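You operate a simulated robot arm through the tools that you are given. There is no shell and no other tool. Be economical: measure what you need, move in short steps, check, and stop when the job is done.

The job below is to be done with a simulated two-armed robot. You get a single attempt, and the scene is never put back.

Task
Wrap the clipped yellow coil with white tape and put it in the pass tray.
Fine: strip box in the jig's slot; hold the jig while you turn the knob half round. Set down upright: what you pick out.

The check looks at the end state, three seconds after you hand in, the way a careful person would. Anything else that was tipped, shoved, dropped, spilled or broken makes it a failure.

Robot
Two 7-joint arms with two-finger parallel grippers on one trunk, on a base that drives. Base frame: it is fixed to the floor where the robot stands at the start and does not move with it; the origin is under the middle of the robot, x ahead of it, y to its left, z up; the surface under the hand at the start is at about z = 0.85. Readings come in m, rad, newtons and seconds.
The left shoulder is at the start at [0.06, 0.143, 0.926], the right one opposite. With the tool pointing down near the work surface each hand reaches from about 0.3 to 0.72 m from the robot's upright axis, wherever it stands, measured 20 degrees to its own side. Places, roughly: blue cam lever [0.6, 1.4, 0.9]; clipped green coil [0.75, 2, 1]; clipped orange coil [0.75, 1.75, 1]; cradle of the wrap jig [0.5, 0.2, 0.9]; cream clip box [0.75, 2, 1]; demag button [0.5, 1.8, 0.9]; gap gauge button [0.4, -0.1, 0.9]; glue button [0.4, 1.2, 0.9]; glue dot dial [0.5, 1.3, 0.9]; glue nozzle [0.7, 1.3, 1]; glue pedal [0.4, 1.4, 0]; glue switch [0.5, 1.2, 0.9]; green coil [0.75, 2, 0.75]; green shim [0.75, 1, 0.75]; green strip box [0.75, 2, 1]; inside of the pass tray [0.5, -0.3, 0.9]. Payload 1.57 kg a hand.
The tool frame of a hand sits at the grasp point between the pads (the TCP): z along the fingers, y along the line on which they close. The tips reach 0.03 m beyond it. The gripper opens to 0.11 m. The fingers are 0.024 m wide and 0.012 m thick; the gripper's body (0.048 by 0.112 m) begins 0.078 m behind the TCP.
Orientation is that of the tool frame in the base frame, as a unit quaternion [x, y, z, w]. With the fingers straight down and closing along the base's y, the tool's x points along the base's -x, its y along +y and its z along -z.

Tools
- The arms move only by the tool step_arm. It takes "left_targets", "right_targets" or both (then of equal length, played together; a hand with none holds still); each is a list of rows, each a list of 3 entries, a list of its own where there are three numbers: the turn, a rotation vector about the base's x, y, z in rad, then the shift along the base's x, y, z in m, then the closure, from 0 (fully open) to 1 (shut). In form: [[[rx, ry, rz], [tx, ty, tz], hand], ...]. A call has 1 to 20 rows; each row is the pose to reach, as a shift and turn from the pose commanded when the call began. Each row takes 0.2 s and may step no farther than 0.05 m and 0.15 rad from the row before; otherwise, or with a gripper value out of range, the whole call is refused. A pose out of reach is approached as far as the arm can. The call stops where the force on the tool passes 40 N (or 10 N more than at its start, if that is more) or the arm is blocked; 0.2 s more then pass. The fingers move at their own pace (about 0.045 m/s each) and stop on an object; they squeeze with about 21 N. The grip force told is the motor's: it shows also when the fingers shut on nothing. Time passes only in rows, and 0.2 s behind the last, so rows that repeat a pose let the fingers close. It gives the time, the measured TCP pose, the force on the tool (base axes), the opening and the grip force at its end, in the units of the frame above (readings bear some noise), with the torque about the TCP (base axes, N m) and any sound that the robot's microphone picked up.
- Cameras (640 x 400 px; columns grow to the right, rows downward): "scene" is now at [0.0455, 0.0133, 1.5477]; the picture's right is [0.14, -0.99, 0.00], its down [-0.76, -0.11, -0.64] and it looks along [0.63, 0.09, -0.77] (base axes); focal length 283 px, centre (320, 200). "left" rides on the left gripper at [0.07, -0.016, -0.141] in its tool frame; the picture's right is [0.23, 0.97, 0.00], its down [-0.86, 0.20, -0.48] and it looks along [-0.47, 0.11, 0.88] (tool axes); focal length 222 px, centre (320, 200). "right" rides on the right gripper at [0.07, 0.016, -0.141] in its tool frame; the picture's right is [-0.23, 0.97, 0.00], its down [-0.86, -0.20, -0.48] and it looks along [-0.47, -0.11, 0.88] (tool axes); focal length 222 px, centre (320, 200).
- snapshot(camera): a new picture of that camera. No time passes.
- slide_trunk(by): slides the trunk up (or, below 0, down) by that many m; the arms and the scene camera ride with it, the base frame stays. It gives what a move gives, with no picture.
- base_move(legs): drives the robot by 1 to 6 legs, each [ahead, left, turn to the left] in m, m and rad, along the robot's own axes; the way and the turn of a leg run together, so that a leg with both is an arc; at most 1.5 m and 3.142 rad a leg. The arms and the cameras ride along, it lands a little off, and it stops where it bumps. It gives what a move gives.
- turn_head(pan, tilt): turns the head with the scene camera to pan (to the left, within 1.501 rad either way) and tilt (down, from -0.506 to 1.204), counted from straight ahead of the robot. It gives what a move gives.
- pixel_to_xyz(camera, pixels): for up to 12 pixels [column, row] of the newest picture of that camera ("zoom" is the newest enlarged one), the place [x, y, z] in the base frame of the surface seen there, good to about 0.002 m, but the place of the scene camera against the robot may be out by one fixed shift of up to 0.018 m in any direction. No time passes.
- zoom(camera, box): a new picture of the part [left, top, right, bottom] of that camera's present view, enlarged. No time passes.
- sign_off(): hands the job in; it is judged then, once.

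Work in short steps. Measure before you move; look again where a grasp or a placing could have gone wrong, and mend it. You have 80 turns and 62 pictures in all, those below and enlarged ones among them. Open the grippers and draw the arms clear of the work before you hand the job in, unless the task says otherwise; then end with one line.

The tools are called as a command line: name --argument value ..., lists and objects as JSON in quotes. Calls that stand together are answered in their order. step_arm: Moves the arms, as the interface text tells. Its arguments: {"type":"object","properties":{"left_targets":{"type":"array"},"right_targets":{"type":"array"}},"required":[]} The other tools are called the same way: slide_trunk (by) slides the trunk up or down; base_move (legs) drives the base; turn_head (pan, tilt) turns the head that bears the scene camera; snapshot (camera) takes a picture; pixel_to_xyz (camera, pixels) gives the place of the surface under pixels of a picture; zoom (camera, box) takes an enlarged picture of a part of a camera's view; sign_off () hands the job in.

At the start:

```text
t: 0.0
left_ee_pos: [0.5293, 0.3868, 0.9998]
left_tool_rot: [-0.001, 1.0, -0.001, 0.001]
left_wrist_force: [-0.2, 0.8, -0.1]
left_moment: [0.02, 0.02, -0.01]
left_finger_gap: 0.1098
left_gripper_force: 0.1
right_ee_pos: [0.4554, -0.0795, 0.9993]
right_tool_rot: [0.0, 1.0, -0.001, 0.001]
right_wrist_force: [0.1, 0.5, 0.1]
right_moment: [-0.01, 0.03, -0.01]
right_finger_gap: 0.1101
right_gripper_force: 0.1
trunk travel left (down, up): [-0.525, 0.065]
robot x, y, heading: [-0.0003, -0.0008, -0.001]
head pan, tilt: [0.14, 0.881]
```

scene: 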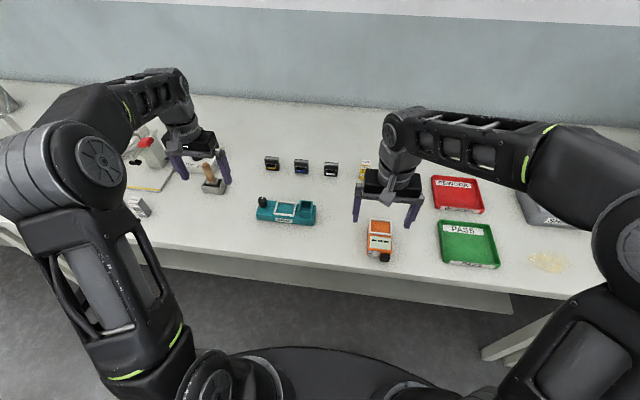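
right: 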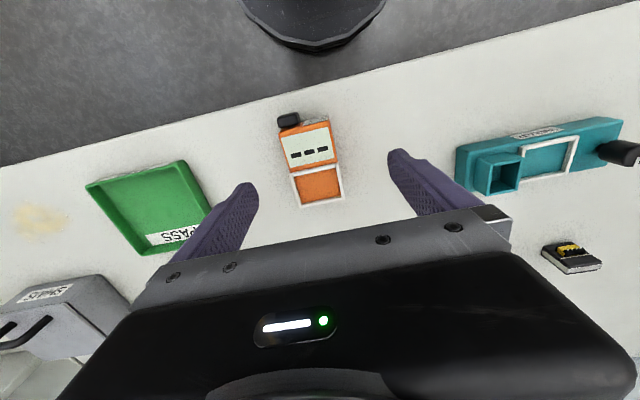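
left: 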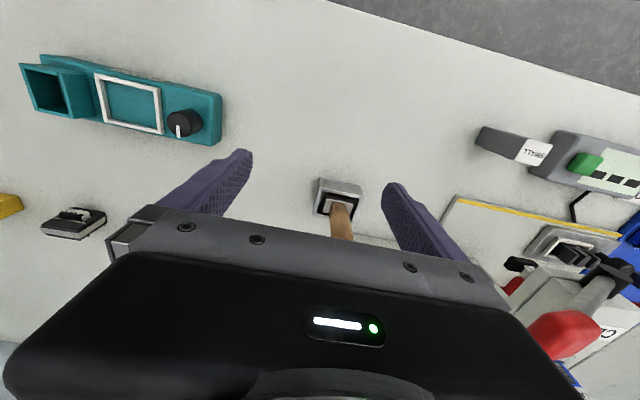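

The scene shows the teal wrap jig near (287,212) and four small items at row ~165. I enlarge the view to tell coils from strip boxes.

zoom --camera "scene" --box '[240, 140, 400, 240]'

turn_head --pan 0.9 --tilt 0.6

snapshot --camera "scene"

```text
4.00 times, centred on (320, 190) of scene
```

zoom: 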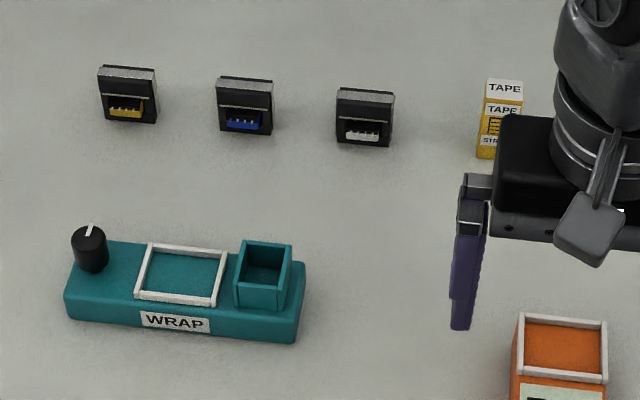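

```text
t: 1.1
left_ee_pos: [0.5298, 0.3878, 1.0001]
left_tool_rot: [0.0, 1.0, 0.0, 0.0]
left_wrist_force: [0.8, 0.1, -0.4]
left_moment: [0.03, 0.01, -0.01]
left_finger_gap: 0.11
left_gripper_force: 0.1
right_ee_pos: [0.4542, -0.0793, 1.001]
right_tool_rot: [-0.001, 1.0, 0.0, 0.0]
right_wrist_force: [-0.6, 0.0, -0.6]
right_moment: [0.0, -0.02, -0.01]
right_finger_gap: 0.1099
right_gripper_force: 0.0
trunk travel left (down, up): [-0.525, 0.065]
robot x, y, heading: [-0.0017, 0.0006, -0.001]
head pan, tilt: [0.901, 0.6]
```

```text
57 pictures are left
```

scene: 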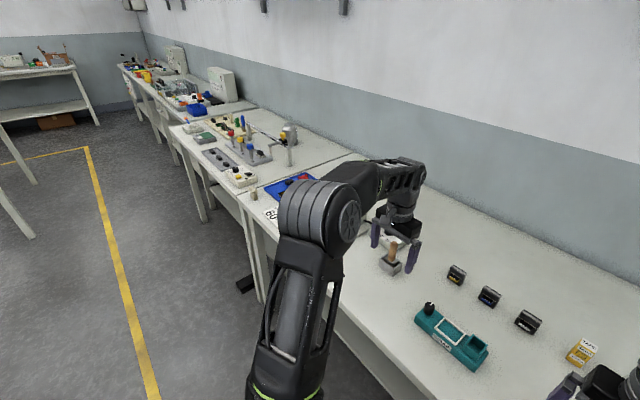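

The row holds three clipped coils (yellow, blue, white) and at least one tape box, yellow, partly hidden by the right arm. I lift the right arm back out of the way and look for a white tape strip box.

step_arm --right_targets '[[[0, 0, 0], [-0.03, -0.03, 0.02], 0], [[0, 0, 0], [-0.06, -0.06, 0.04], 0], [[0, 0, 0], [-0.09, -0.09, 0.06], 0], [[0, 0, 0], [-0.1, -0.13, 0.08], 0], [[0, 0, 0], [-0.1, -0.17, 0.1], 0]]'

turn_head --pan -0.1 --tilt 0.75

snapshot --camera "scene"

```text
t: 2.3
left_ee_pos: [0.5292, 0.3866, 0.9995]
left_tool_rot: [0.0, 1.0, -0.001, 0.0]
left_wrist_force: [0.0, 0.0, -0.7]
left_moment: [-0.01, 0.03, -0.02]
left_finger_gap: 0.1102
left_gripper_force: 0.1
right_ee_pos: [0.3544, -0.2503, 1.0978]
right_tool_rot: [0.0, 1.0, 0.0, 0.001]
right_wrist_force: [0.3, -0.3, 0.9]
right_moment: [-0.02, -0.05, 0.01]
right_finger_gap: 0.1096
right_gripper_force: 0.0
trunk travel left (down, up): [-0.525, 0.065]
robot x, y, heading: [-0.0019, 0.001, -0.0]
head pan, tilt: [0.901, 0.6]
```

```text
t: 3.6
left_ee_pos: [0.5302, 0.3877, 0.9991]
left_tool_rot: [-0.001, 1.0, -0.001, 0.0]
left_wrist_force: [0.0, 0.5, -0.3]
left_moment: [0.0, -0.01, -0.03]
left_finger_gap: 0.1101
left_gripper_force: 0.1
right_ee_pos: [0.354, -0.2499, 1.0996]
right_tool_rot: [0.001, 1.0, 0.0, 0.0]
right_wrist_force: [0.7, -0.3, -0.3]
right_moment: [0.02, 0.02, 0.0]
right_finger_gap: 0.1101
right_gripper_force: 0.1
trunk travel left (down, up): [-0.525, 0.065]
robot x, y, heading: [-0.0025, -0.0004, 0.003]
head pan, tilt: [-0.099, 0.75]
```

```text
56 pictures are left
```

scene: 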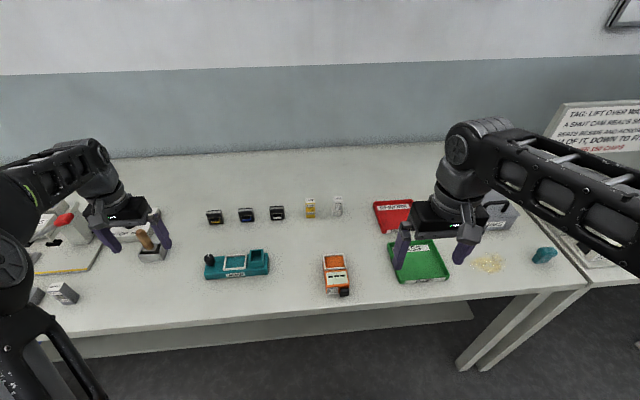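

A white box stands at (337,205) beside the yellow one. I enlarge the row and the jig.

zoom --camera "scene" --box '[190, 180, 366, 290]'

pixel_to_xyz --camera "scene" --pixels '[[214, 213], [246, 213], [277, 211], [310, 200], [337, 199], [336, 214], [209, 258], [236, 265], [257, 253], [420, 260], [152, 254], [336, 272]]'

zoom --camera "scene" --box '[290, 190, 350, 228]'

zoom --camera "scene" --box '[540, 90, 640, 160]'

```text
3.64 times, centred on (278, 235) of scene
```

zoom: 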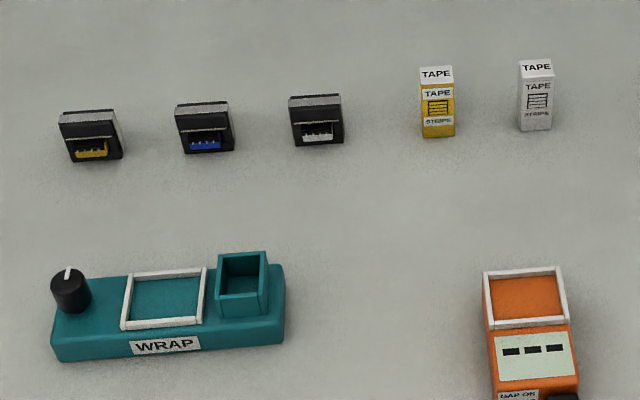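

```text
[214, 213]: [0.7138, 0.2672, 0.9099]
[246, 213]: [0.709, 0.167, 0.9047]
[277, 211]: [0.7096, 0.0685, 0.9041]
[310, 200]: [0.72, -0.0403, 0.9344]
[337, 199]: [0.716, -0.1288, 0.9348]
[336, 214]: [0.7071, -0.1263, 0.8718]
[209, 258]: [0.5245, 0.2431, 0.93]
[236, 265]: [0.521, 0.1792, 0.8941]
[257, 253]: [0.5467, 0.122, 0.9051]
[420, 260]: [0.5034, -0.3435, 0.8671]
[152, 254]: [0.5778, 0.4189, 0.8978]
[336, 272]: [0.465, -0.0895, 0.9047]
```

```text
10.53 times, centred on (320, 209) of scene
```

zoom: 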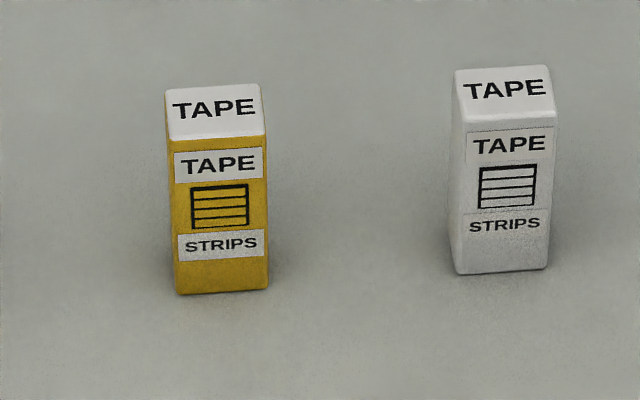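

```text
5.71 times, centred on (590, 125) of scene
```

zoom: 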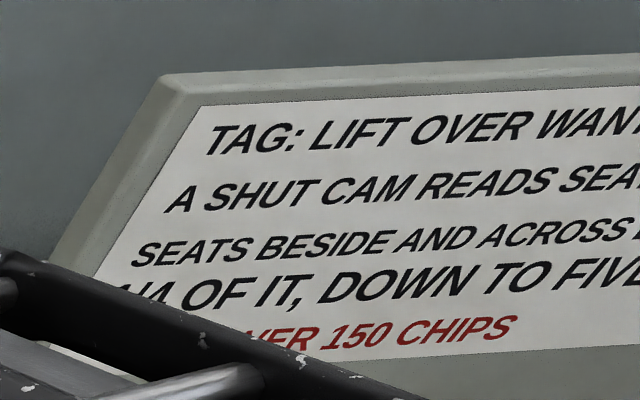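

The white strip box is at about (0.716,-0.129), the yellow clipped coil at (0.714,0.267), a bit far out. I check the table edge and my base to see if I can drive closer.

turn_head --pan 0.0 --tilt 1.2

snapshot --camera "scene"

pixel_to_xyz --camera "scene" --pixels '[[250, 240], [300, 260], [320, 340], [320, 390], [320, 310], [320, 290], [220, 270], [260, 330]]'

```text
t: 4.5
left_ee_pos: [0.5293, 0.387, 0.9999]
left_tool_rot: [-0.001, 1.0, -0.001, -0.001]
left_wrist_force: [-0.1, 0.5, 0.5]
left_moment: [-0.02, -0.01, -0.01]
left_finger_gap: 0.11
left_gripper_force: 0.1
right_ee_pos: [0.3543, -0.25, 1.099]
right_tool_rot: [0.0, 1.0, 0.0, 0.0]
right_wrist_force: [0.4, -0.6, 0.6]
right_moment: [-0.02, 0.02, 0.02]
right_finger_gap: 0.1101
right_gripper_force: 0.0
trunk travel left (down, up): [-0.525, 0.065]
robot x, y, heading: [-0.0004, 0.0004, 0.005]
head pan, tilt: [0.0, 1.201]
```

```text
52 pictures are left
```

scene: 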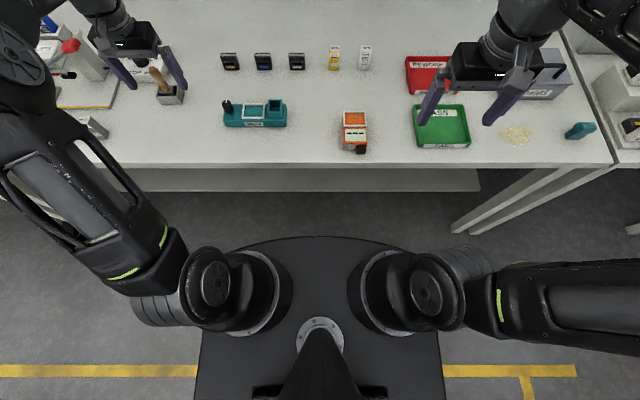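

```text
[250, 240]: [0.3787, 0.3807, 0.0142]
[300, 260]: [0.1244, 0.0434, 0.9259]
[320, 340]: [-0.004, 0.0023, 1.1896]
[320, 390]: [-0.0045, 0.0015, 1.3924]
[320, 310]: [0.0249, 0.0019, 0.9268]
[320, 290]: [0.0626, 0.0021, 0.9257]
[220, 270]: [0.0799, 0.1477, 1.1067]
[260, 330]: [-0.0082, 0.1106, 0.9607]
```

There are about 0.2 m free between my platform and the table edge. I check the heights of the arm links over the edge before driving ahead.

pixel_to_xyz --camera "scene" --pixels '[[30, 110], [60, 190], [100, 240], [150, 250], [20, 40], [520, 290], [600, 290], [420, 163], [200, 165], [170, 97], [80, 60]]'

```text
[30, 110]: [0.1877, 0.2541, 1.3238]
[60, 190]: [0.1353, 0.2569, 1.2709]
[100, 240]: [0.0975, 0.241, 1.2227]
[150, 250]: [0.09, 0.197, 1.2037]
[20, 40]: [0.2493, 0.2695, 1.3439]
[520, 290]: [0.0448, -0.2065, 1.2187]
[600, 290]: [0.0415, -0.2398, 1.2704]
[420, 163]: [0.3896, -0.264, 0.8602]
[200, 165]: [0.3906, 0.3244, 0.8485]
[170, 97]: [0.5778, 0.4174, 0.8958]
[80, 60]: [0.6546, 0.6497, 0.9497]
```

The elbows are high (z>1.2). I raise the left hand and drive 0.12 m ahead.

step_arm --left_targets '[[[0, 0, 0], [-0.02, 0, 0.04], 0], [[0, 0, 0], [-0.05, 0, 0.07], 0]]'

base_move --legs '[[0.12, 0, 0]]'

```text
t: 5.1
left_ee_pos: [0.4776, 0.3872, 1.0713]
left_tool_rot: [0.0, 1.0, 0.0, 0.0]
left_wrist_force: [0.6, -0.5, 0.1]
left_moment: [-0.01, 0.0, -0.04]
left_finger_gap: 0.11
left_gripper_force: 0.0
right_ee_pos: [0.3537, -0.2493, 1.0995]
right_tool_rot: [0.0, 1.0, 0.001, 0.001]
right_wrist_force: [0.4, -1.1, -0.1]
right_moment: [-0.02, -0.01, -0.03]
right_finger_gap: 0.1098
right_gripper_force: 0.0
trunk travel left (down, up): [-0.525, 0.065]
robot x, y, heading: [-0.0, -0.0026, -0.003]
head pan, tilt: [0.0, 1.201]
```

```text
t: 6.3
left_ee_pos: [0.6018, 0.3863, 1.0693]
left_tool_rot: [0.0, 1.0, 0.0, -0.001]
left_wrist_force: [-0.1, 0.3, 0.2]
left_moment: [-0.02, 0.02, 0.03]
left_finger_gap: 0.1101
left_gripper_force: 0.1
right_ee_pos: [0.4768, -0.249, 1.0985]
right_tool_rot: [0.0, 1.0, 0.0, 0.0]
right_wrist_force: [1.0, 0.3, -0.1]
right_moment: [0.0, 0.04, -0.01]
right_finger_gap: 0.1102
right_gripper_force: 0.0
trunk travel left (down, up): [-0.525, 0.065]
robot x, y, heading: [0.1221, 0.0041, 0.003]
head pan, tilt: [0.0, 1.201]
```

Now I bring each hand above its object: left toward the yellow coil, right toward the white box, and take pictures.

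step_arm --left_targets '[[[0, 0, 0], [0.02, -0.04, 0], 0], [[0, 0, 0], [0.04, -0.08, 0], 0], [[0, 0, 0], [0.06, -0.11, 0], 0], [[0, 0, 0], [0.07, -0.12, -0.03], 0]]' --right_targets '[[[0, 0, 0], [0.04, 0.03, 0], 0], [[0, 0, 0], [0.08, 0.06, 0], 0], [[0, 0, 0], [0.12, 0.09, 0], 0], [[0, 0, 0], [0.16, 0.115, -0.02], 0]]'

snapshot --camera "left"

snapshot --camera "right"

```text
refused: row 4 steps farther than a row can; nothing moved
```

```text
51 pictures are left
```

left: 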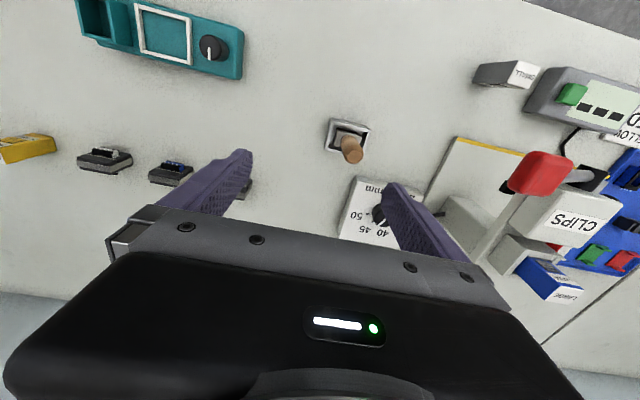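

```text
50 pictures are left
```

right: 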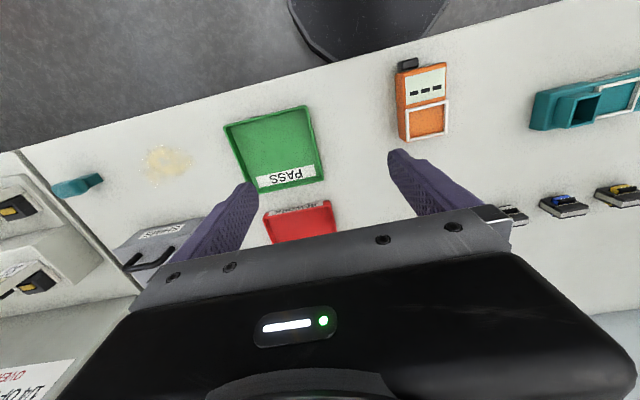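

Row step was too long; I use shorter rows, and keep the hands slightly short of the objects so the wrist cameras see them.

step_arm --left_targets '[[[0, 0, 0], [0.01, -0.04, 0], 0], [[0, 0, 0], [0.03, -0.08, 0], 0], [[0, 0, 0], [0.04, -0.12, 0], 0], [[0, 0, 0], [0.05, -0.125, -0.03], 0], [[0, 0, 0], [0.05, -0.125, -0.03], 0]]' --right_targets '[[[0, 0, 0], [0.04, 0.025, 0], 0], [[0, 0, 0], [0.08, 0.05, 0], 0], [[0, 0, 0], [0.12, 0.075, -0.01], 0], [[0, 0, 0], [0.16, 0.1, -0.02], 0], [[0, 0, 0], [0.18, 0.12, -0.05], 0]]'

snapshot --camera "left"

snapshot --camera "right"

```text
t: 7.5
left_ee_pos: [0.6532, 0.2618, 1.0387]
left_tool_rot: [0.0, 1.0, 0.0, 0.0]
left_wrist_force: [-0.2, -0.4, 0.0]
left_moment: [-0.01, 0.02, 0.01]
left_finger_gap: 0.1101
left_gripper_force: 0.0
right_ee_pos: [0.6562, -0.1297, 1.0482]
right_tool_rot: [0.001, 1.0, 0.0, 0.0]
right_wrist_force: [0.2, -0.9, -0.8]
right_moment: [0.01, -0.01, -0.02]
right_finger_gap: 0.1102
right_gripper_force: 0.0
trunk travel left (down, up): [-0.525, 0.065]
robot x, y, heading: [0.1185, -0.0004, -0.001]
head pan, tilt: [0.0, 1.201]
```

```text
49 pictures are left
```

left: 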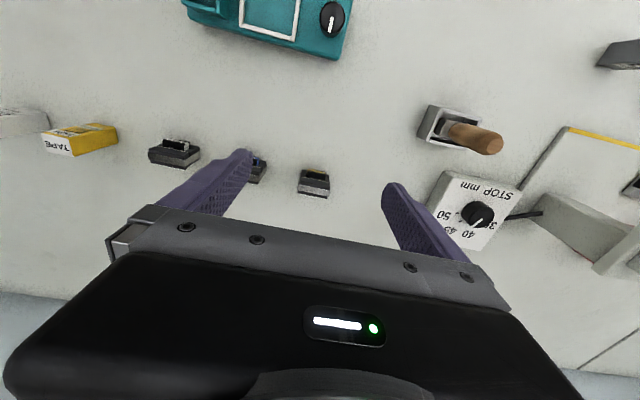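

```text
48 pictures are left
```

right: 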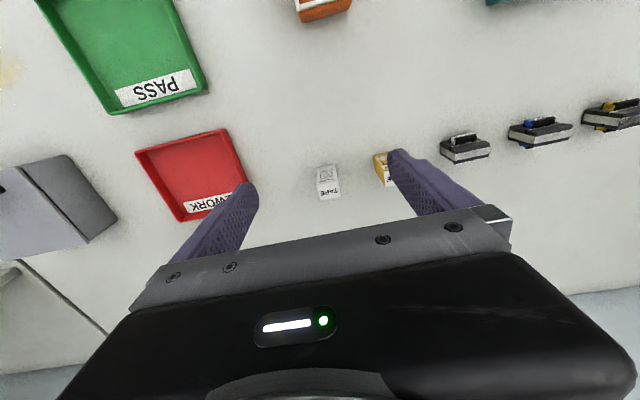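

Both are in view: coil at (314,183) left, white box at (328,183) right. I enlarge and measure.

zoom --camera "left" --box '[274, 155, 354, 205]'

pixel_to_xyz --camera "zoom" --pixels '[[220, 140], [440, 140], [190, 240], [440, 240], [210, 200], [430, 200], [320, 220], [320, 300], [360, 130], [320, 175]]'

zoom --camera "right" --box '[288, 155, 368, 205]'

pixel_to_xyz --camera "zoom" --pixels '[[320, 300], [260, 310], [390, 310], [320, 350], [320, 260], [320, 200], [320, 120], [250, 150], [390, 150]]'

```text
8.00 times, centred on (314, 180) of left
```

zoom: 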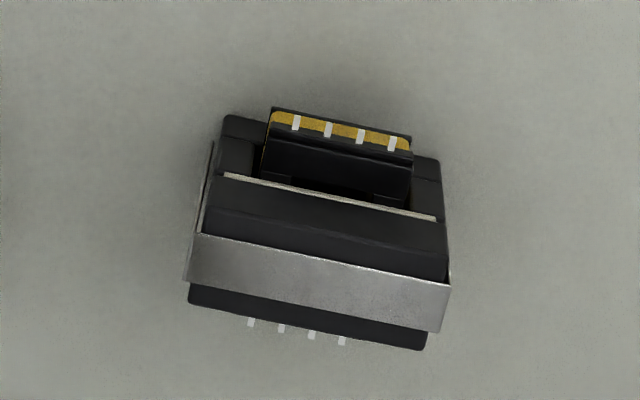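

```text
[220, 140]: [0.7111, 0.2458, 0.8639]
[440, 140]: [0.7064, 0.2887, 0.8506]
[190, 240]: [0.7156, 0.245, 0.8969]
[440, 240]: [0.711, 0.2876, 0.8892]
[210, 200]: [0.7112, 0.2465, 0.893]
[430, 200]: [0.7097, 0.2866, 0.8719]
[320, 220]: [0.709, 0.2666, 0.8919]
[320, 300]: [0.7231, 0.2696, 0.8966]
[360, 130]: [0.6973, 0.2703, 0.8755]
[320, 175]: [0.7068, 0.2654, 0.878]
```

```text
8.00 times, centred on (328, 180) of right
```

zoom: 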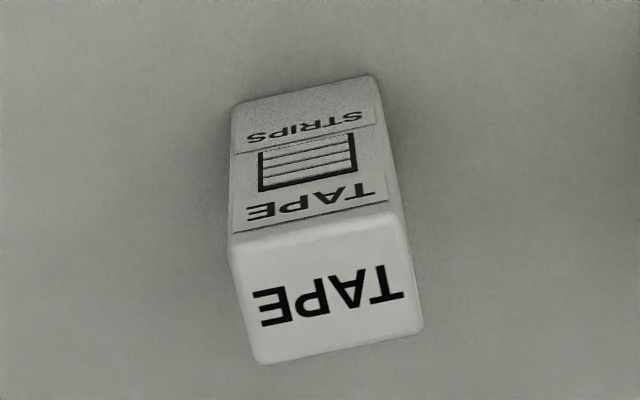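

```text
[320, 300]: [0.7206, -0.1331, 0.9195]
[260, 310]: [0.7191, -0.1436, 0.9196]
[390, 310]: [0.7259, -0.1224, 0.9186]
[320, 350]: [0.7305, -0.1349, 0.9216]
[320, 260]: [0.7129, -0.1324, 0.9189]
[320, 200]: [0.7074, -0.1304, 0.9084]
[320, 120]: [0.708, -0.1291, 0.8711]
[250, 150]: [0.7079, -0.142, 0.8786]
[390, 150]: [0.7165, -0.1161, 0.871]
```

The coil spans y 0.246–0.288 with top z 0.897; the box is centred near (0.7205,-0.1325), top 0.920, both square to the axes. I lower the right hand around the box with part-closed fingers while the left hand goes back to view the jig.

step_arm --right_targets '[[[0, 0, 0], [0.032, -0.001, -0.0], 0.45], [[0, 0, 0], [0.0643, -0.0028, -0.0], 0.45], [[0, 0, 0], [0.0643, -0.0028, -0.04], 0.45], [[0, 0, 0], [0.0643, -0.0028, -0.07], 0.45], [[0, 0, 0], [0.0643, -0.0028, -0.09], 0.45]]' --left_targets '[[[0, 0, 0], [-0.04, -0.02, 0.01], 0], [[0, 0, 0], [-0.08, -0.04, 0.01], 0], [[0, 0, 0], [-0.12, -0.06, 0.01], 0], [[0, 0, 0], [-0.16, -0.08, 0], 0], [[0, 0, 0], [-0.17, -0.085, 0], 0]]'

snapshot --camera "right"

snapshot --camera "left"

```text
t: 8.7
left_ee_pos: [0.4815, 0.1774, 1.0418]
left_tool_rot: [0.0, 1.0, 0.0, 0.0]
left_wrist_force: [0.7, 0.2, -0.2]
left_moment: [0.03, -0.02, 0.01]
left_finger_gap: 0.1101
left_gripper_force: 0.0
right_ee_pos: [0.7198, -0.1315, 0.959]
right_tool_rot: [0.0, 1.0, 0.0, 0.001]
right_wrist_force: [0.6, -0.5, -0.2]
right_moment: [0.04, -0.04, 0.0]
right_finger_gap: 0.0606
right_gripper_force: 0.0
right hand out of reach, approached as far as the arm can: row 2
trunk travel left (down, up): [-0.525, 0.065]
robot x, y, heading: [0.1214, 0.0007, -0.004]
head pan, tilt: [0.0, 1.201]
```

```text
45 pictures are left
```

right: 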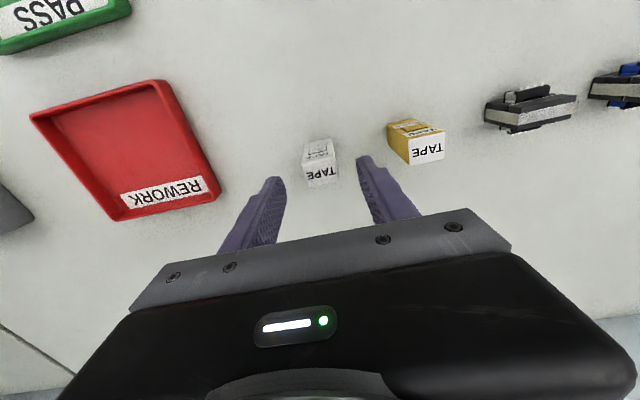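

```text
44 pictures are left
```

left: 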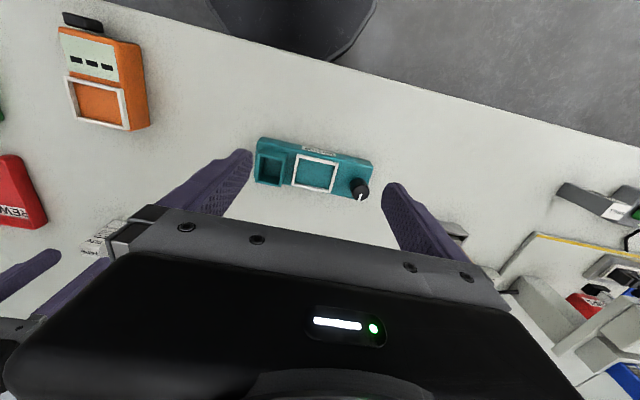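

Box top is at (322,178) between the fingers; I re-measure it closer, and enlarge the jig at (312,170) in the left view.

pixel_to_xyz --camera "right" --pixels '[[309, 175], [334, 175], [322, 178], [322, 169], [322, 184], [320, 155]]'

zoom --camera "left" --box '[248, 130, 384, 215]'

pixel_to_xyz --camera "zoom" --pixels '[[45, 130], [160, 150], [95, 100], [100, 220], [90, 190], [220, 110], [400, 160], [300, 260], [315, 190], [530, 230], [530, 265], [530, 310]]'

```text
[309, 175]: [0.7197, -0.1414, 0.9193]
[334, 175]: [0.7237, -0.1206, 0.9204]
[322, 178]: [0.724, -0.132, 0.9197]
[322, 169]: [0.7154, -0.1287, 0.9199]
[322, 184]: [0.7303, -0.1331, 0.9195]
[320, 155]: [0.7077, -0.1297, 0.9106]
```

```text
4.71 times, centred on (316, 172) of left
```

zoom: 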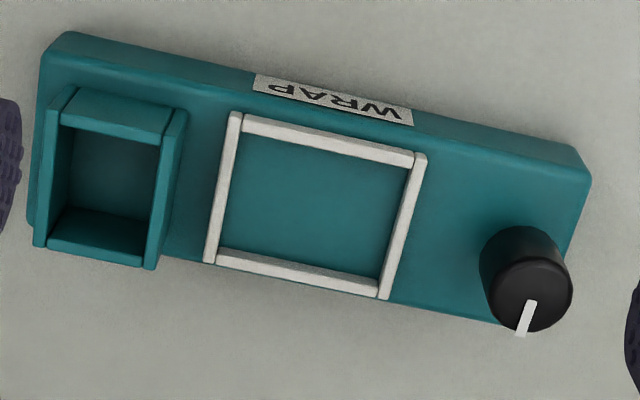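

```text
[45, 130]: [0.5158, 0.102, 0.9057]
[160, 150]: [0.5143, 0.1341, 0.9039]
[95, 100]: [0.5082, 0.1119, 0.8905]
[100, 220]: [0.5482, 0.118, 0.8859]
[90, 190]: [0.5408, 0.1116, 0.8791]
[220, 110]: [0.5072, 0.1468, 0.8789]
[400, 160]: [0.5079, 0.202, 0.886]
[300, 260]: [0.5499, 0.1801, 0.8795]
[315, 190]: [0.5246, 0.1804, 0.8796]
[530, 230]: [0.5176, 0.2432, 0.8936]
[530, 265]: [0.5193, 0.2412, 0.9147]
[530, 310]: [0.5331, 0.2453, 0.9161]
```

I measure the slot's inner edges and cradle rim more finely.

pixel_to_xyz --camera "zoom" --pixels '[[110, 128], [108, 138], [98, 240], [96, 250], [60, 180], [50, 180], [158, 200], [168, 200], [110, 205], [222, 190], [402, 225], [320, 140]]'

zoom --camera "left" --box '[250, 135, 298, 195]'

pixel_to_xyz --camera "zoom" --pixels '[[320, 200], [320, 330]]'

```text
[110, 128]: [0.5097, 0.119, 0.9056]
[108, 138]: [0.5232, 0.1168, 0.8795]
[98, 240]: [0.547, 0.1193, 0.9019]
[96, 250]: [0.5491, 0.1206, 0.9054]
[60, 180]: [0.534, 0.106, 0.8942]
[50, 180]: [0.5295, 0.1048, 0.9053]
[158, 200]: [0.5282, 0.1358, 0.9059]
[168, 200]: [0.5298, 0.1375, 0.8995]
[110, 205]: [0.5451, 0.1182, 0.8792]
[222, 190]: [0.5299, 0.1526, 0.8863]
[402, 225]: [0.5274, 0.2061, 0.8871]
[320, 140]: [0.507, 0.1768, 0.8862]
```

```text
6.67 times, centred on (274, 165) of left
```

zoom: 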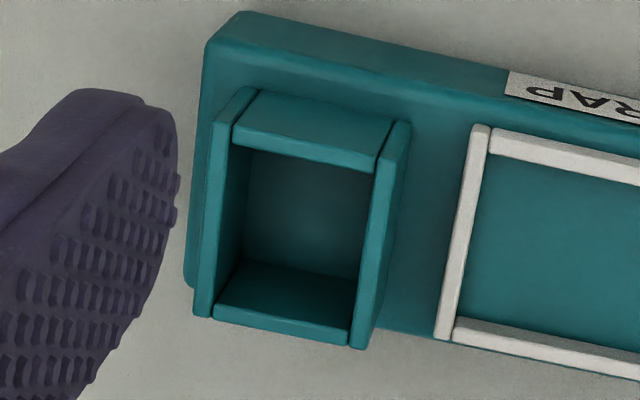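

```text
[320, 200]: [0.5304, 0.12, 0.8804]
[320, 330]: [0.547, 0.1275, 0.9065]
```

The slot's inside centres on (0.529,0.1195), floor 0.8795, top 0.906; the cradle centres on about (0.530,0.179), rim top 0.886. I lower the right hand and close on the white box, while the left goes back near the coil.

step_arm --right_targets '[[[0, 0, 0], [0, 0, -0.02], 0.45], [[0, 0, 0], [0, 0, -0.042], 0.45], [[0, 0, 0], [0, 0, -0.042], 0.7], [[0, 0, 0], [0, 0, -0.042], 1], [[0, 0, 0], [0, 0, -0.042], 1], [[0, 0, 0], [0, 0, -0.042], 1]]' --left_targets '[[[0, 0, 0], [0.04, 0.02, 0], 0.3], [[0, 0, 0], [0.08, 0.04, 0], 0.3], [[0, 0, 0], [0.12, 0.06, 0], 0.3], [[0, 0, 0], [0.16, 0.08, 0], 0.3], [[0, 0, 0], [0.19, 0.09, -0.02], 0.3], [[0, 0, 0], [0.21, 0.09, -0.05], 0.3]]'

snapshot --camera "left"

```text
t: 10.1
left_ee_pos: [0.6914, 0.2683, 0.9893]
left_tool_rot: [0.0, 1.0, 0.0, 0.001]
left_wrist_force: [-0.5, 0.5, 0.5]
left_moment: [0.01, 0.03, 0.0]
left_finger_gap: 0.077
left_gripper_force: 0.0
right_ee_pos: [0.7213, -0.1322, 0.9169]
right_tool_rot: [-0.001, 1.0, 0.0, 0.0]
right_wrist_force: [-0.1, 1.2, 0.4]
right_moment: [0.02, 0.01, 0.02]
right_finger_gap: 0.0294
right_gripper_force: 21.3
trunk travel left (down, up): [-0.525, 0.065]
robot x, y, heading: [0.1226, -0.0002, 0.001]
head pan, tilt: [0.0, 1.201]
```

```text
41 pictures are left
```

left: 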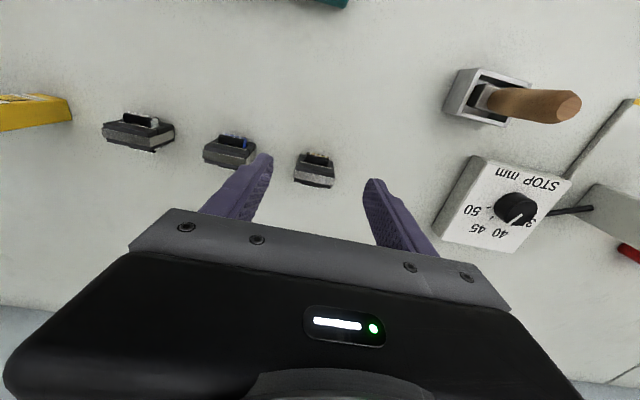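

The box is gripped (gap 0.029, 21 N). I measure the coil at (314,168) in the left view, then lift the box.

zoom --camera "left" --box '[282, 145, 346, 195]'

pixel_to_xyz --camera "zoom" --pixels '[[130, 220], [530, 220], [320, 205], [320, 240], [320, 280], [320, 300], [320, 320], [320, 340], [130, 260], [525, 300], [320, 100], [320, 130]]'

step_arm --right_targets '[[[0, 0, 0], [0, 0, 0.04], 1], [[0, 0, 0], [0, 0, 0.08], 1], [[0, 0, 0], [-0.02, 0, 0.1], 1], [[0, 0, 0], [-0.06, 0.02, 0.1], 1]]'

```text
8.00 times, centred on (314, 170) of left
```

zoom: 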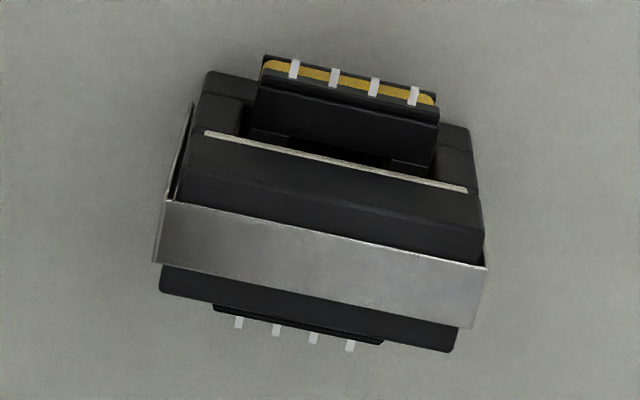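

```text
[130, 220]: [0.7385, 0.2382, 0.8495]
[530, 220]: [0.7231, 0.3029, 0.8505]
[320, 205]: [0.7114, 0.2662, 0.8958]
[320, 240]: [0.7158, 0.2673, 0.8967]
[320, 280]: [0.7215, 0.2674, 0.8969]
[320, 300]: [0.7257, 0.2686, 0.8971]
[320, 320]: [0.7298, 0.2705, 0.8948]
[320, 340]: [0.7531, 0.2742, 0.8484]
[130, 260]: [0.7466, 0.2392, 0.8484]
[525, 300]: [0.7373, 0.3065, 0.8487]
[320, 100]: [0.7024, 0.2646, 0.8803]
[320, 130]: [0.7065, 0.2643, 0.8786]
```

```text
t: 11.1
left_ee_pos: [0.6908, 0.2692, 0.991]
left_tool_rot: [0.0, 1.0, -0.001, 0.0]
left_wrist_force: [0.0, 0.0, 0.1]
left_moment: [0.0, 0.0, 0.01]
left_finger_gap: 0.0772
left_gripper_force: 0.0
right_ee_pos: [0.6579, -0.1119, 1.0188]
right_tool_rot: [0.0, 1.0, 0.001, 0.0]
right_wrist_force: [-0.4, 0.5, -0.8]
right_moment: [0.05, 0.02, -0.02]
right_finger_gap: 0.0295
right_gripper_force: 21.5
trunk travel left (down, up): [-0.525, 0.065]
robot x, y, heading: [0.1216, -0.0015, 0.002]
head pan, tilt: [0.0, 1.201]
```

The coil centres on about (0.7185,0.267). I carry the box over the slot at z 1.0 while the left hand descends on the coil to z 0.896 (tips 0.866) and grips it.

step_arm --right_targets '[[[0, 0, 0], [-0.02, 0.035, -0.0], 1], [[0, 0, 0], [-0.04, 0.07, 0], 1], [[0, 0, 0], [-0.06, 0.105, 0], 1], [[0, 0, 0], [-0.08, 0.14, 0], 1], [[0, 0, 0], [-0.1, 0.175, 0], 1], [[0, 0, 0], [-0.12, 0.21, 0], 1], [[0, 0, 0], [-0.128, 0.231, -0.019], 1], [[0, 0, 0], [-0.128, 0.231, -0.019], 1], [[0, 0, 0], [-0.128, 0.231, -0.019], 1]]' --left_targets '[[[0, 0, 0], [0.0275, -0.0018, 0], 0.3], [[0, 0, 0], [0.0275, -0.0018, -0.03], 0.3], [[0, 0, 0], [0.0275, -0.0018, -0.06], 0.3], [[0, 0, 0], [0.0275, -0.0018, -0.08], 0.3], [[0, 0, 0], [0.0275, -0.0018, -0.094], 0.3], [[0, 0, 0], [0.0275, -0.0018, -0.094], 0.6], [[0, 0, 0], [0.0275, -0.0018, -0.094], 1], [[0, 0, 0], [0.0275, -0.0018, -0.094], 1], [[0, 0, 0], [0.0275, -0.0018, -0.094], 1]]'

snapshot --camera "right"

snapshot --camera "left"

```text
t: 13.1
left_ee_pos: [0.7187, 0.2649, 0.8962]
left_tool_rot: [0.0, 1.0, 0.0, 0.001]
left_wrist_force: [0.2, 0.1, 0.4]
left_moment: [-0.03, -0.01, 0.0]
left_finger_gap: 0.0434
left_gripper_force: 20.9
right_ee_pos: [0.531, 0.1174, 0.9971]
right_tool_rot: [0.0, 1.0, 0.0, 0.0]
right_wrist_force: [0.6, -1.0, -0.3]
right_moment: [0.02, 0.0, 0.0]
right_finger_gap: 0.0297
right_gripper_force: 21.6
trunk travel left (down, up): [-0.525, 0.065]
robot x, y, heading: [0.1193, 0.0022, -0.003]
head pan, tilt: [0.0, 1.201]
```

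```text
39 pictures are left
```

right: 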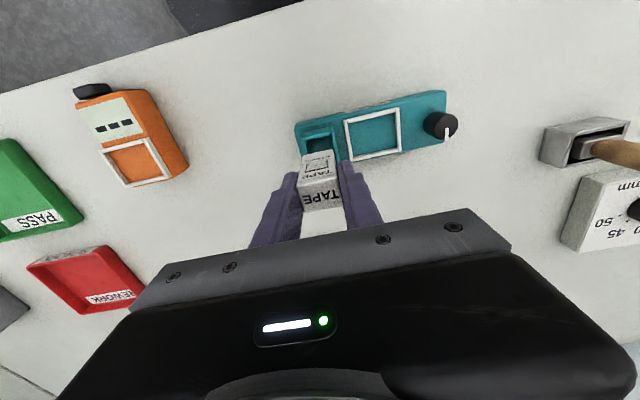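

```text
38 pictures are left
```

left: 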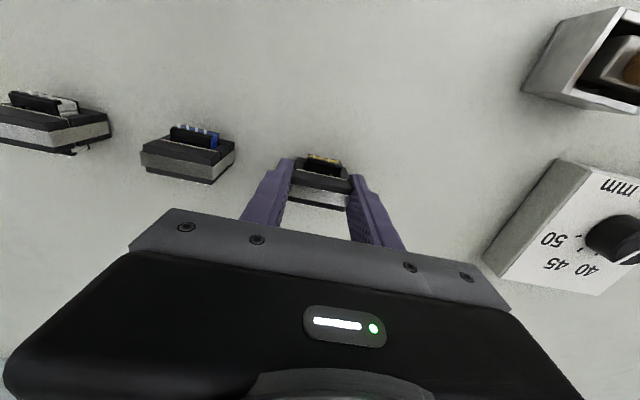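

Both grips hold. I enlarge the right view to compare the box with the slot before lowering.

zoom --camera "right" --box '[280, 110, 376, 215]'

pixel_to_xyz --camera "right" --pixels '[[298, 145], [303, 145], [320, 130], [335, 133], [339, 140], [302, 170], [335, 165], [302, 195], [338, 190], [320, 160], [320, 195], [320, 207]]'

```text
3.81 times, centred on (328, 162) of right
```

zoom: 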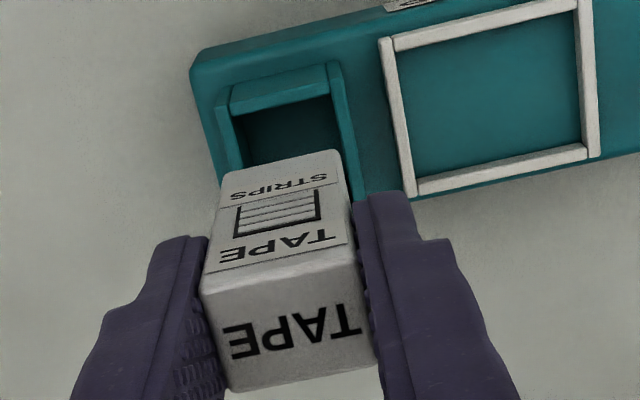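

```text
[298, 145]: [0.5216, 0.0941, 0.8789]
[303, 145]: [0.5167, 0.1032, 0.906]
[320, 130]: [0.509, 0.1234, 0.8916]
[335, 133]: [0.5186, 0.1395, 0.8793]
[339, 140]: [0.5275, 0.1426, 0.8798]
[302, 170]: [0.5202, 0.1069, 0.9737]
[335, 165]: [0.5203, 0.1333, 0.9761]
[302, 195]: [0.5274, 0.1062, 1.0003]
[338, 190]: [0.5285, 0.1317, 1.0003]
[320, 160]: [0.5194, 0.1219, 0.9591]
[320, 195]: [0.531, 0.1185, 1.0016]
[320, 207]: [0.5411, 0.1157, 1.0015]
```

I query points at the box's edges and slot walls in the enlarged picture.

pixel_to_xyz --camera "zoom" --pixels '[[208, 276], [353, 250], [222, 180], [343, 160], [206, 300], [360, 275], [224, 120], [236, 130], [338, 95], [328, 100], [280, 107], [280, 93]]'

```text
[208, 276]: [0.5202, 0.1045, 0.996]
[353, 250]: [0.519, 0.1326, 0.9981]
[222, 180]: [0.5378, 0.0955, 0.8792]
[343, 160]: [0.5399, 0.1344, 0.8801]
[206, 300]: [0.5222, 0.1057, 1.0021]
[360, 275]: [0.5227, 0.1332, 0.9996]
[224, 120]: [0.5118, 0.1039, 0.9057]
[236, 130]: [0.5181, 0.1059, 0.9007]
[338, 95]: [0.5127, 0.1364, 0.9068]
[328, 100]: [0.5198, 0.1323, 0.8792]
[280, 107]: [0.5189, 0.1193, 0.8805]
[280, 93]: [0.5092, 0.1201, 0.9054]
```

The box (y 0.1045–0.1335) sits about 1 mm right of the slot centre (0.120). I shift +1 mm and lower it about 11 mm into the slot, watching the force.

step_arm --right_targets '[[[0, 0, 0], [-0.0005, 0.001, -0.015], 1], [[0, 0, 0], [-0.0005, 0.001, -0.023], 1], [[0, 0, 0], [-0.0005, 0.001, -0.028], 1], [[0, 0, 0], [-0.0005, 0.001, -0.033], 1], [[0, 0, 0], [-0.0005, 0.001, -0.037], 1]]'

zoom --camera "right" --box '[280, 110, 376, 215]'

```text
t: 14.3
left_ee_pos: [0.7181, 0.2661, 0.8967]
left_tool_rot: [0.0, 1.0, 0.0, 0.0]
left_wrist_force: [0.5, 0.1, 0.5]
left_moment: [0.0, 0.03, 0.0]
left_finger_gap: 0.0434
left_gripper_force: 21.0
right_ee_pos: [0.5296, 0.1187, 0.9618]
right_tool_rot: [0.0, 1.0, 0.0, 0.001]
right_wrist_force: [0.4, -1.1, 21.3]
right_moment: [-0.07, -0.05, 0.01]
right_finger_gap: 0.0298
right_gripper_force: 21.0
trunk travel left (down, up): [-0.525, 0.065]
robot x, y, heading: [0.1207, 0.0003, -0.0]
head pan, tilt: [0.0, 1.201]
```

```text
3.81 times, centred on (328, 162) of right
```

zoom: 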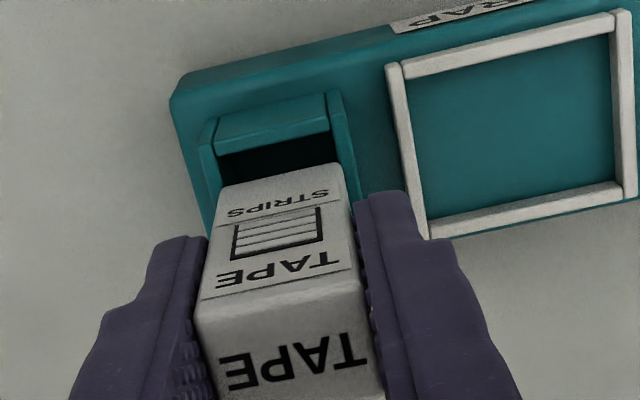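

There is 21 N of contact: the box sits on a rim, apparently with a gap at the front. I measure the gaps.

pixel_to_xyz --camera "zoom" --pixels '[[275, 190], [225, 195], [342, 175], [275, 160], [212, 150], [207, 175], [352, 160], [342, 120], [270, 138], [270, 300], [270, 380], [204, 280]]'

snapshot --camera "scene"

```text
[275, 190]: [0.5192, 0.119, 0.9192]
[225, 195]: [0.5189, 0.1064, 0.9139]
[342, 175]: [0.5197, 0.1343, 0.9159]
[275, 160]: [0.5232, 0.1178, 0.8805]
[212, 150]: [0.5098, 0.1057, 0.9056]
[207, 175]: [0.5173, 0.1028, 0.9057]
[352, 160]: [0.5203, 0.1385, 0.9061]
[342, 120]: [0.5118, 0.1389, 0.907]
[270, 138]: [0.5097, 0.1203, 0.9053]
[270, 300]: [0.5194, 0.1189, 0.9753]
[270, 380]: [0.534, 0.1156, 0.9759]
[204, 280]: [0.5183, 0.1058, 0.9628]
```

```text
35 pictures are left
```

scene: 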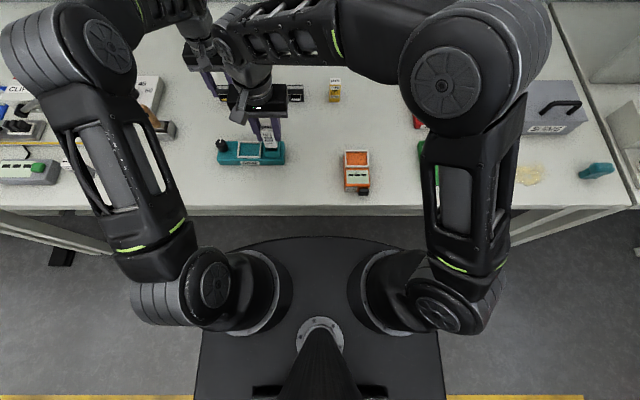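

The box rests on the rim (its bottom at 0.9056), and the torque says contact is on the −y, slightly +x side. The slot centre seems to be at y≈0.1208, so I lift, shift by (−0.002,+0.0017) and try again.

step_arm --right_targets '[[[0, 0, 0], [0, 0, 0.005], 1], [[0, 0, 0], [-0.002, 0.0017, 0.005], 1], [[0, 0, 0], [-0.002, 0.0017, 0.001], 1], [[0, 0, 0], [-0.002, 0.0017, -0.003], 1], [[0, 0, 0], [-0.002, 0.0017, -0.006], 1]]'

zoom --camera "right" --box '[280, 110, 376, 215]'

pixel_to_xyz --camera "zoom" --pixels '[[270, 330], [270, 380], [270, 200], [225, 200], [340, 185], [350, 165], [210, 170], [330, 340]]'

```text
t: 15.5
left_ee_pos: [0.7174, 0.2653, 0.8974]
left_tool_rot: [0.0, 1.0, 0.0, 0.0]
left_wrist_force: [0.1, -0.1, 0.7]
left_moment: [0.01, 0.01, 0.01]
left_finger_gap: 0.0436
left_gripper_force: 21.2
right_ee_pos: [0.5286, 0.1223, 0.9563]
right_tool_rot: [0.0, 1.0, 0.002, 0.002]
right_wrist_force: [0.9, 0.1, 21.5]
right_moment: [0.25, -0.06, 0.0]
right_finger_gap: 0.0296
right_gripper_force: 21.0
trunk travel left (down, up): [-0.525, 0.065]
robot x, y, heading: [0.1157, -0.0008, 0.001]
head pan, tilt: [0.0, 1.201]
```

```text
3.81 times, centred on (328, 162) of right
```

zoom: 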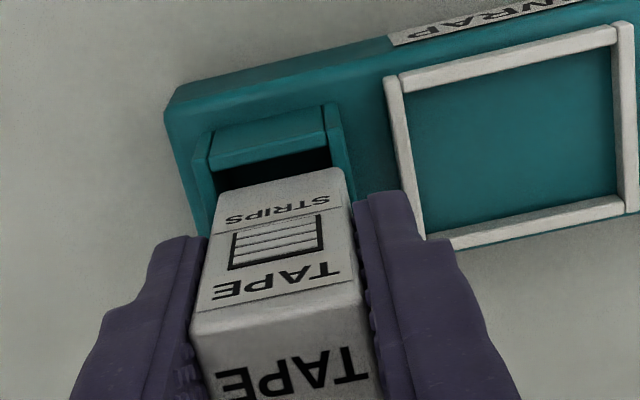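

```text
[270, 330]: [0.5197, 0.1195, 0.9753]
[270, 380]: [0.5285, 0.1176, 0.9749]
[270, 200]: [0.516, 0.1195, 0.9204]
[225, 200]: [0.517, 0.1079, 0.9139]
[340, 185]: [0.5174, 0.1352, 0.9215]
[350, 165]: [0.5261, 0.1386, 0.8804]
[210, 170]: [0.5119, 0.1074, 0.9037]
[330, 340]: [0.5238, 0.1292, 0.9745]
```

Contact now leans to +y, so the box (≈29 mm in y, maybe 24 mm in x) may be wider than the slot in y; it may need a quarter turn. I lift it clear and measure the slot closely.

step_arm --right_targets '[[[0, 0, 0], [0.02, 0, 0.03], 1], [[0, 0, 0], [0.05, 0, 0.065], 1], [[0, 0, 0], [0.05, 0, 0.065], 1]]'

zoom --camera "right" --box '[290, 90, 354, 140]'

snapshot --camera "right"

```text
t: 16.3
left_ee_pos: [0.7182, 0.2658, 0.8972]
left_tool_rot: [0.0, 1.0, 0.0, 0.0]
left_wrist_force: [0.1, 0.4, 0.8]
left_moment: [-0.01, -0.01, 0.03]
left_finger_gap: 0.0436
left_gripper_force: 20.8
right_ee_pos: [0.58, 0.121, 1.0199]
right_tool_rot: [0.001, 1.0, 0.0, 0.0]
right_wrist_force: [-0.2, -0.2, -0.7]
right_moment: [-0.02, -0.01, -0.01]
right_finger_gap: 0.0294
right_gripper_force: 21.2
trunk travel left (down, up): [-0.525, 0.065]
robot x, y, heading: [0.1206, 0.0031, -0.0]
head pan, tilt: [0.0, 1.201]
```

```text
8.00 times, centred on (322, 115) of right
```

zoom: 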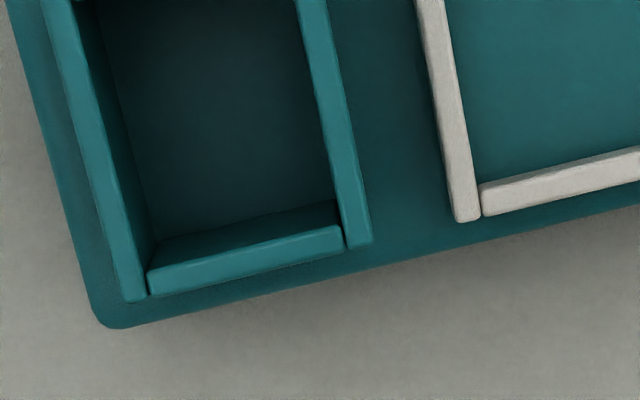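

```text
32 pictures are left
```

right: 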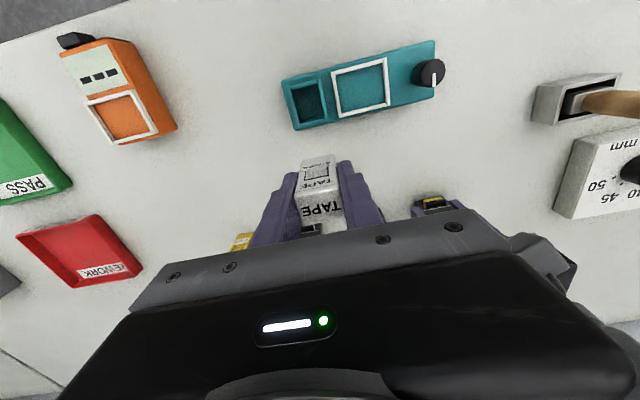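

Slot is now clear at (308,100). I enlarge it and sample its wall edges.

zoom --camera "right" --box '[276, 70, 340, 130]'

pixel_to_xyz --camera "zoom" --pixels '[[225, 200], [232, 200], [240, 200], [248, 200], [256, 200], [400, 180], [408, 180], [416, 180], [424, 180], [432, 180], [440, 180], [448, 180]]'

```text
6.67 times, centred on (308, 100) of right
```

zoom: 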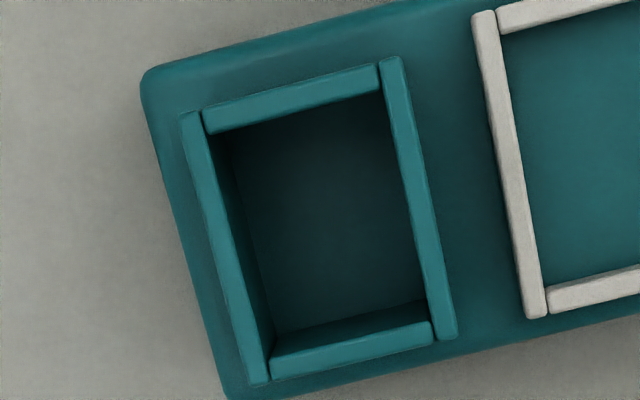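

```text
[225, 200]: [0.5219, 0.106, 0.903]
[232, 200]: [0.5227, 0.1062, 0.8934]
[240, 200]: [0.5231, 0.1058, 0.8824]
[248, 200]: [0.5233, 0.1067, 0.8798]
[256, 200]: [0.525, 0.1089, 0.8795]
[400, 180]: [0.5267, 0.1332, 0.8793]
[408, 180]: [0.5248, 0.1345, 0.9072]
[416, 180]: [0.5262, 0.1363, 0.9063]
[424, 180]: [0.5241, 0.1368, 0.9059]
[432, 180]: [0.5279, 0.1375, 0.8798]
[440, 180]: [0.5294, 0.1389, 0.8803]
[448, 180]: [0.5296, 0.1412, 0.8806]
```

The slot is only 28 mm wide in y but ~35 mm in x, so the box (≈29 mm in y, shorter in x) must go in turned a quarter. I measure the box in the hand first.

zoom --camera "right" --box '[280, 145, 360, 245]'

pixel_to_xyz --camera "zoom" --pixels '[[320, 80], [320, 130], [320, 170], [320, 195], [320, 205], [320, 220], [320, 250], [320, 280], [320, 300], [320, 320], [250, 210], [385, 195]]'

```text
4.00 times, centred on (320, 195) of right
```

zoom: 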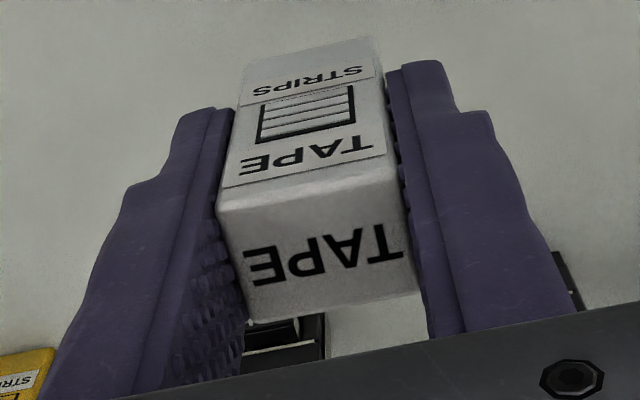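

```text
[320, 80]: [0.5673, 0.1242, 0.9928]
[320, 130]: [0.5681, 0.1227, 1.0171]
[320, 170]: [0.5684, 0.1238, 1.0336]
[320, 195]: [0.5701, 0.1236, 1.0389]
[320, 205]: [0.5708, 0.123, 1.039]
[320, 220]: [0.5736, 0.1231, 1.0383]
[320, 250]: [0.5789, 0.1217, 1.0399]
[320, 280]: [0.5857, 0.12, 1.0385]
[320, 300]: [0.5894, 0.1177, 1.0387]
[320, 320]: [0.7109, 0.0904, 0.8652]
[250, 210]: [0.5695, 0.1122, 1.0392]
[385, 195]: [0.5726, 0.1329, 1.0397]
```

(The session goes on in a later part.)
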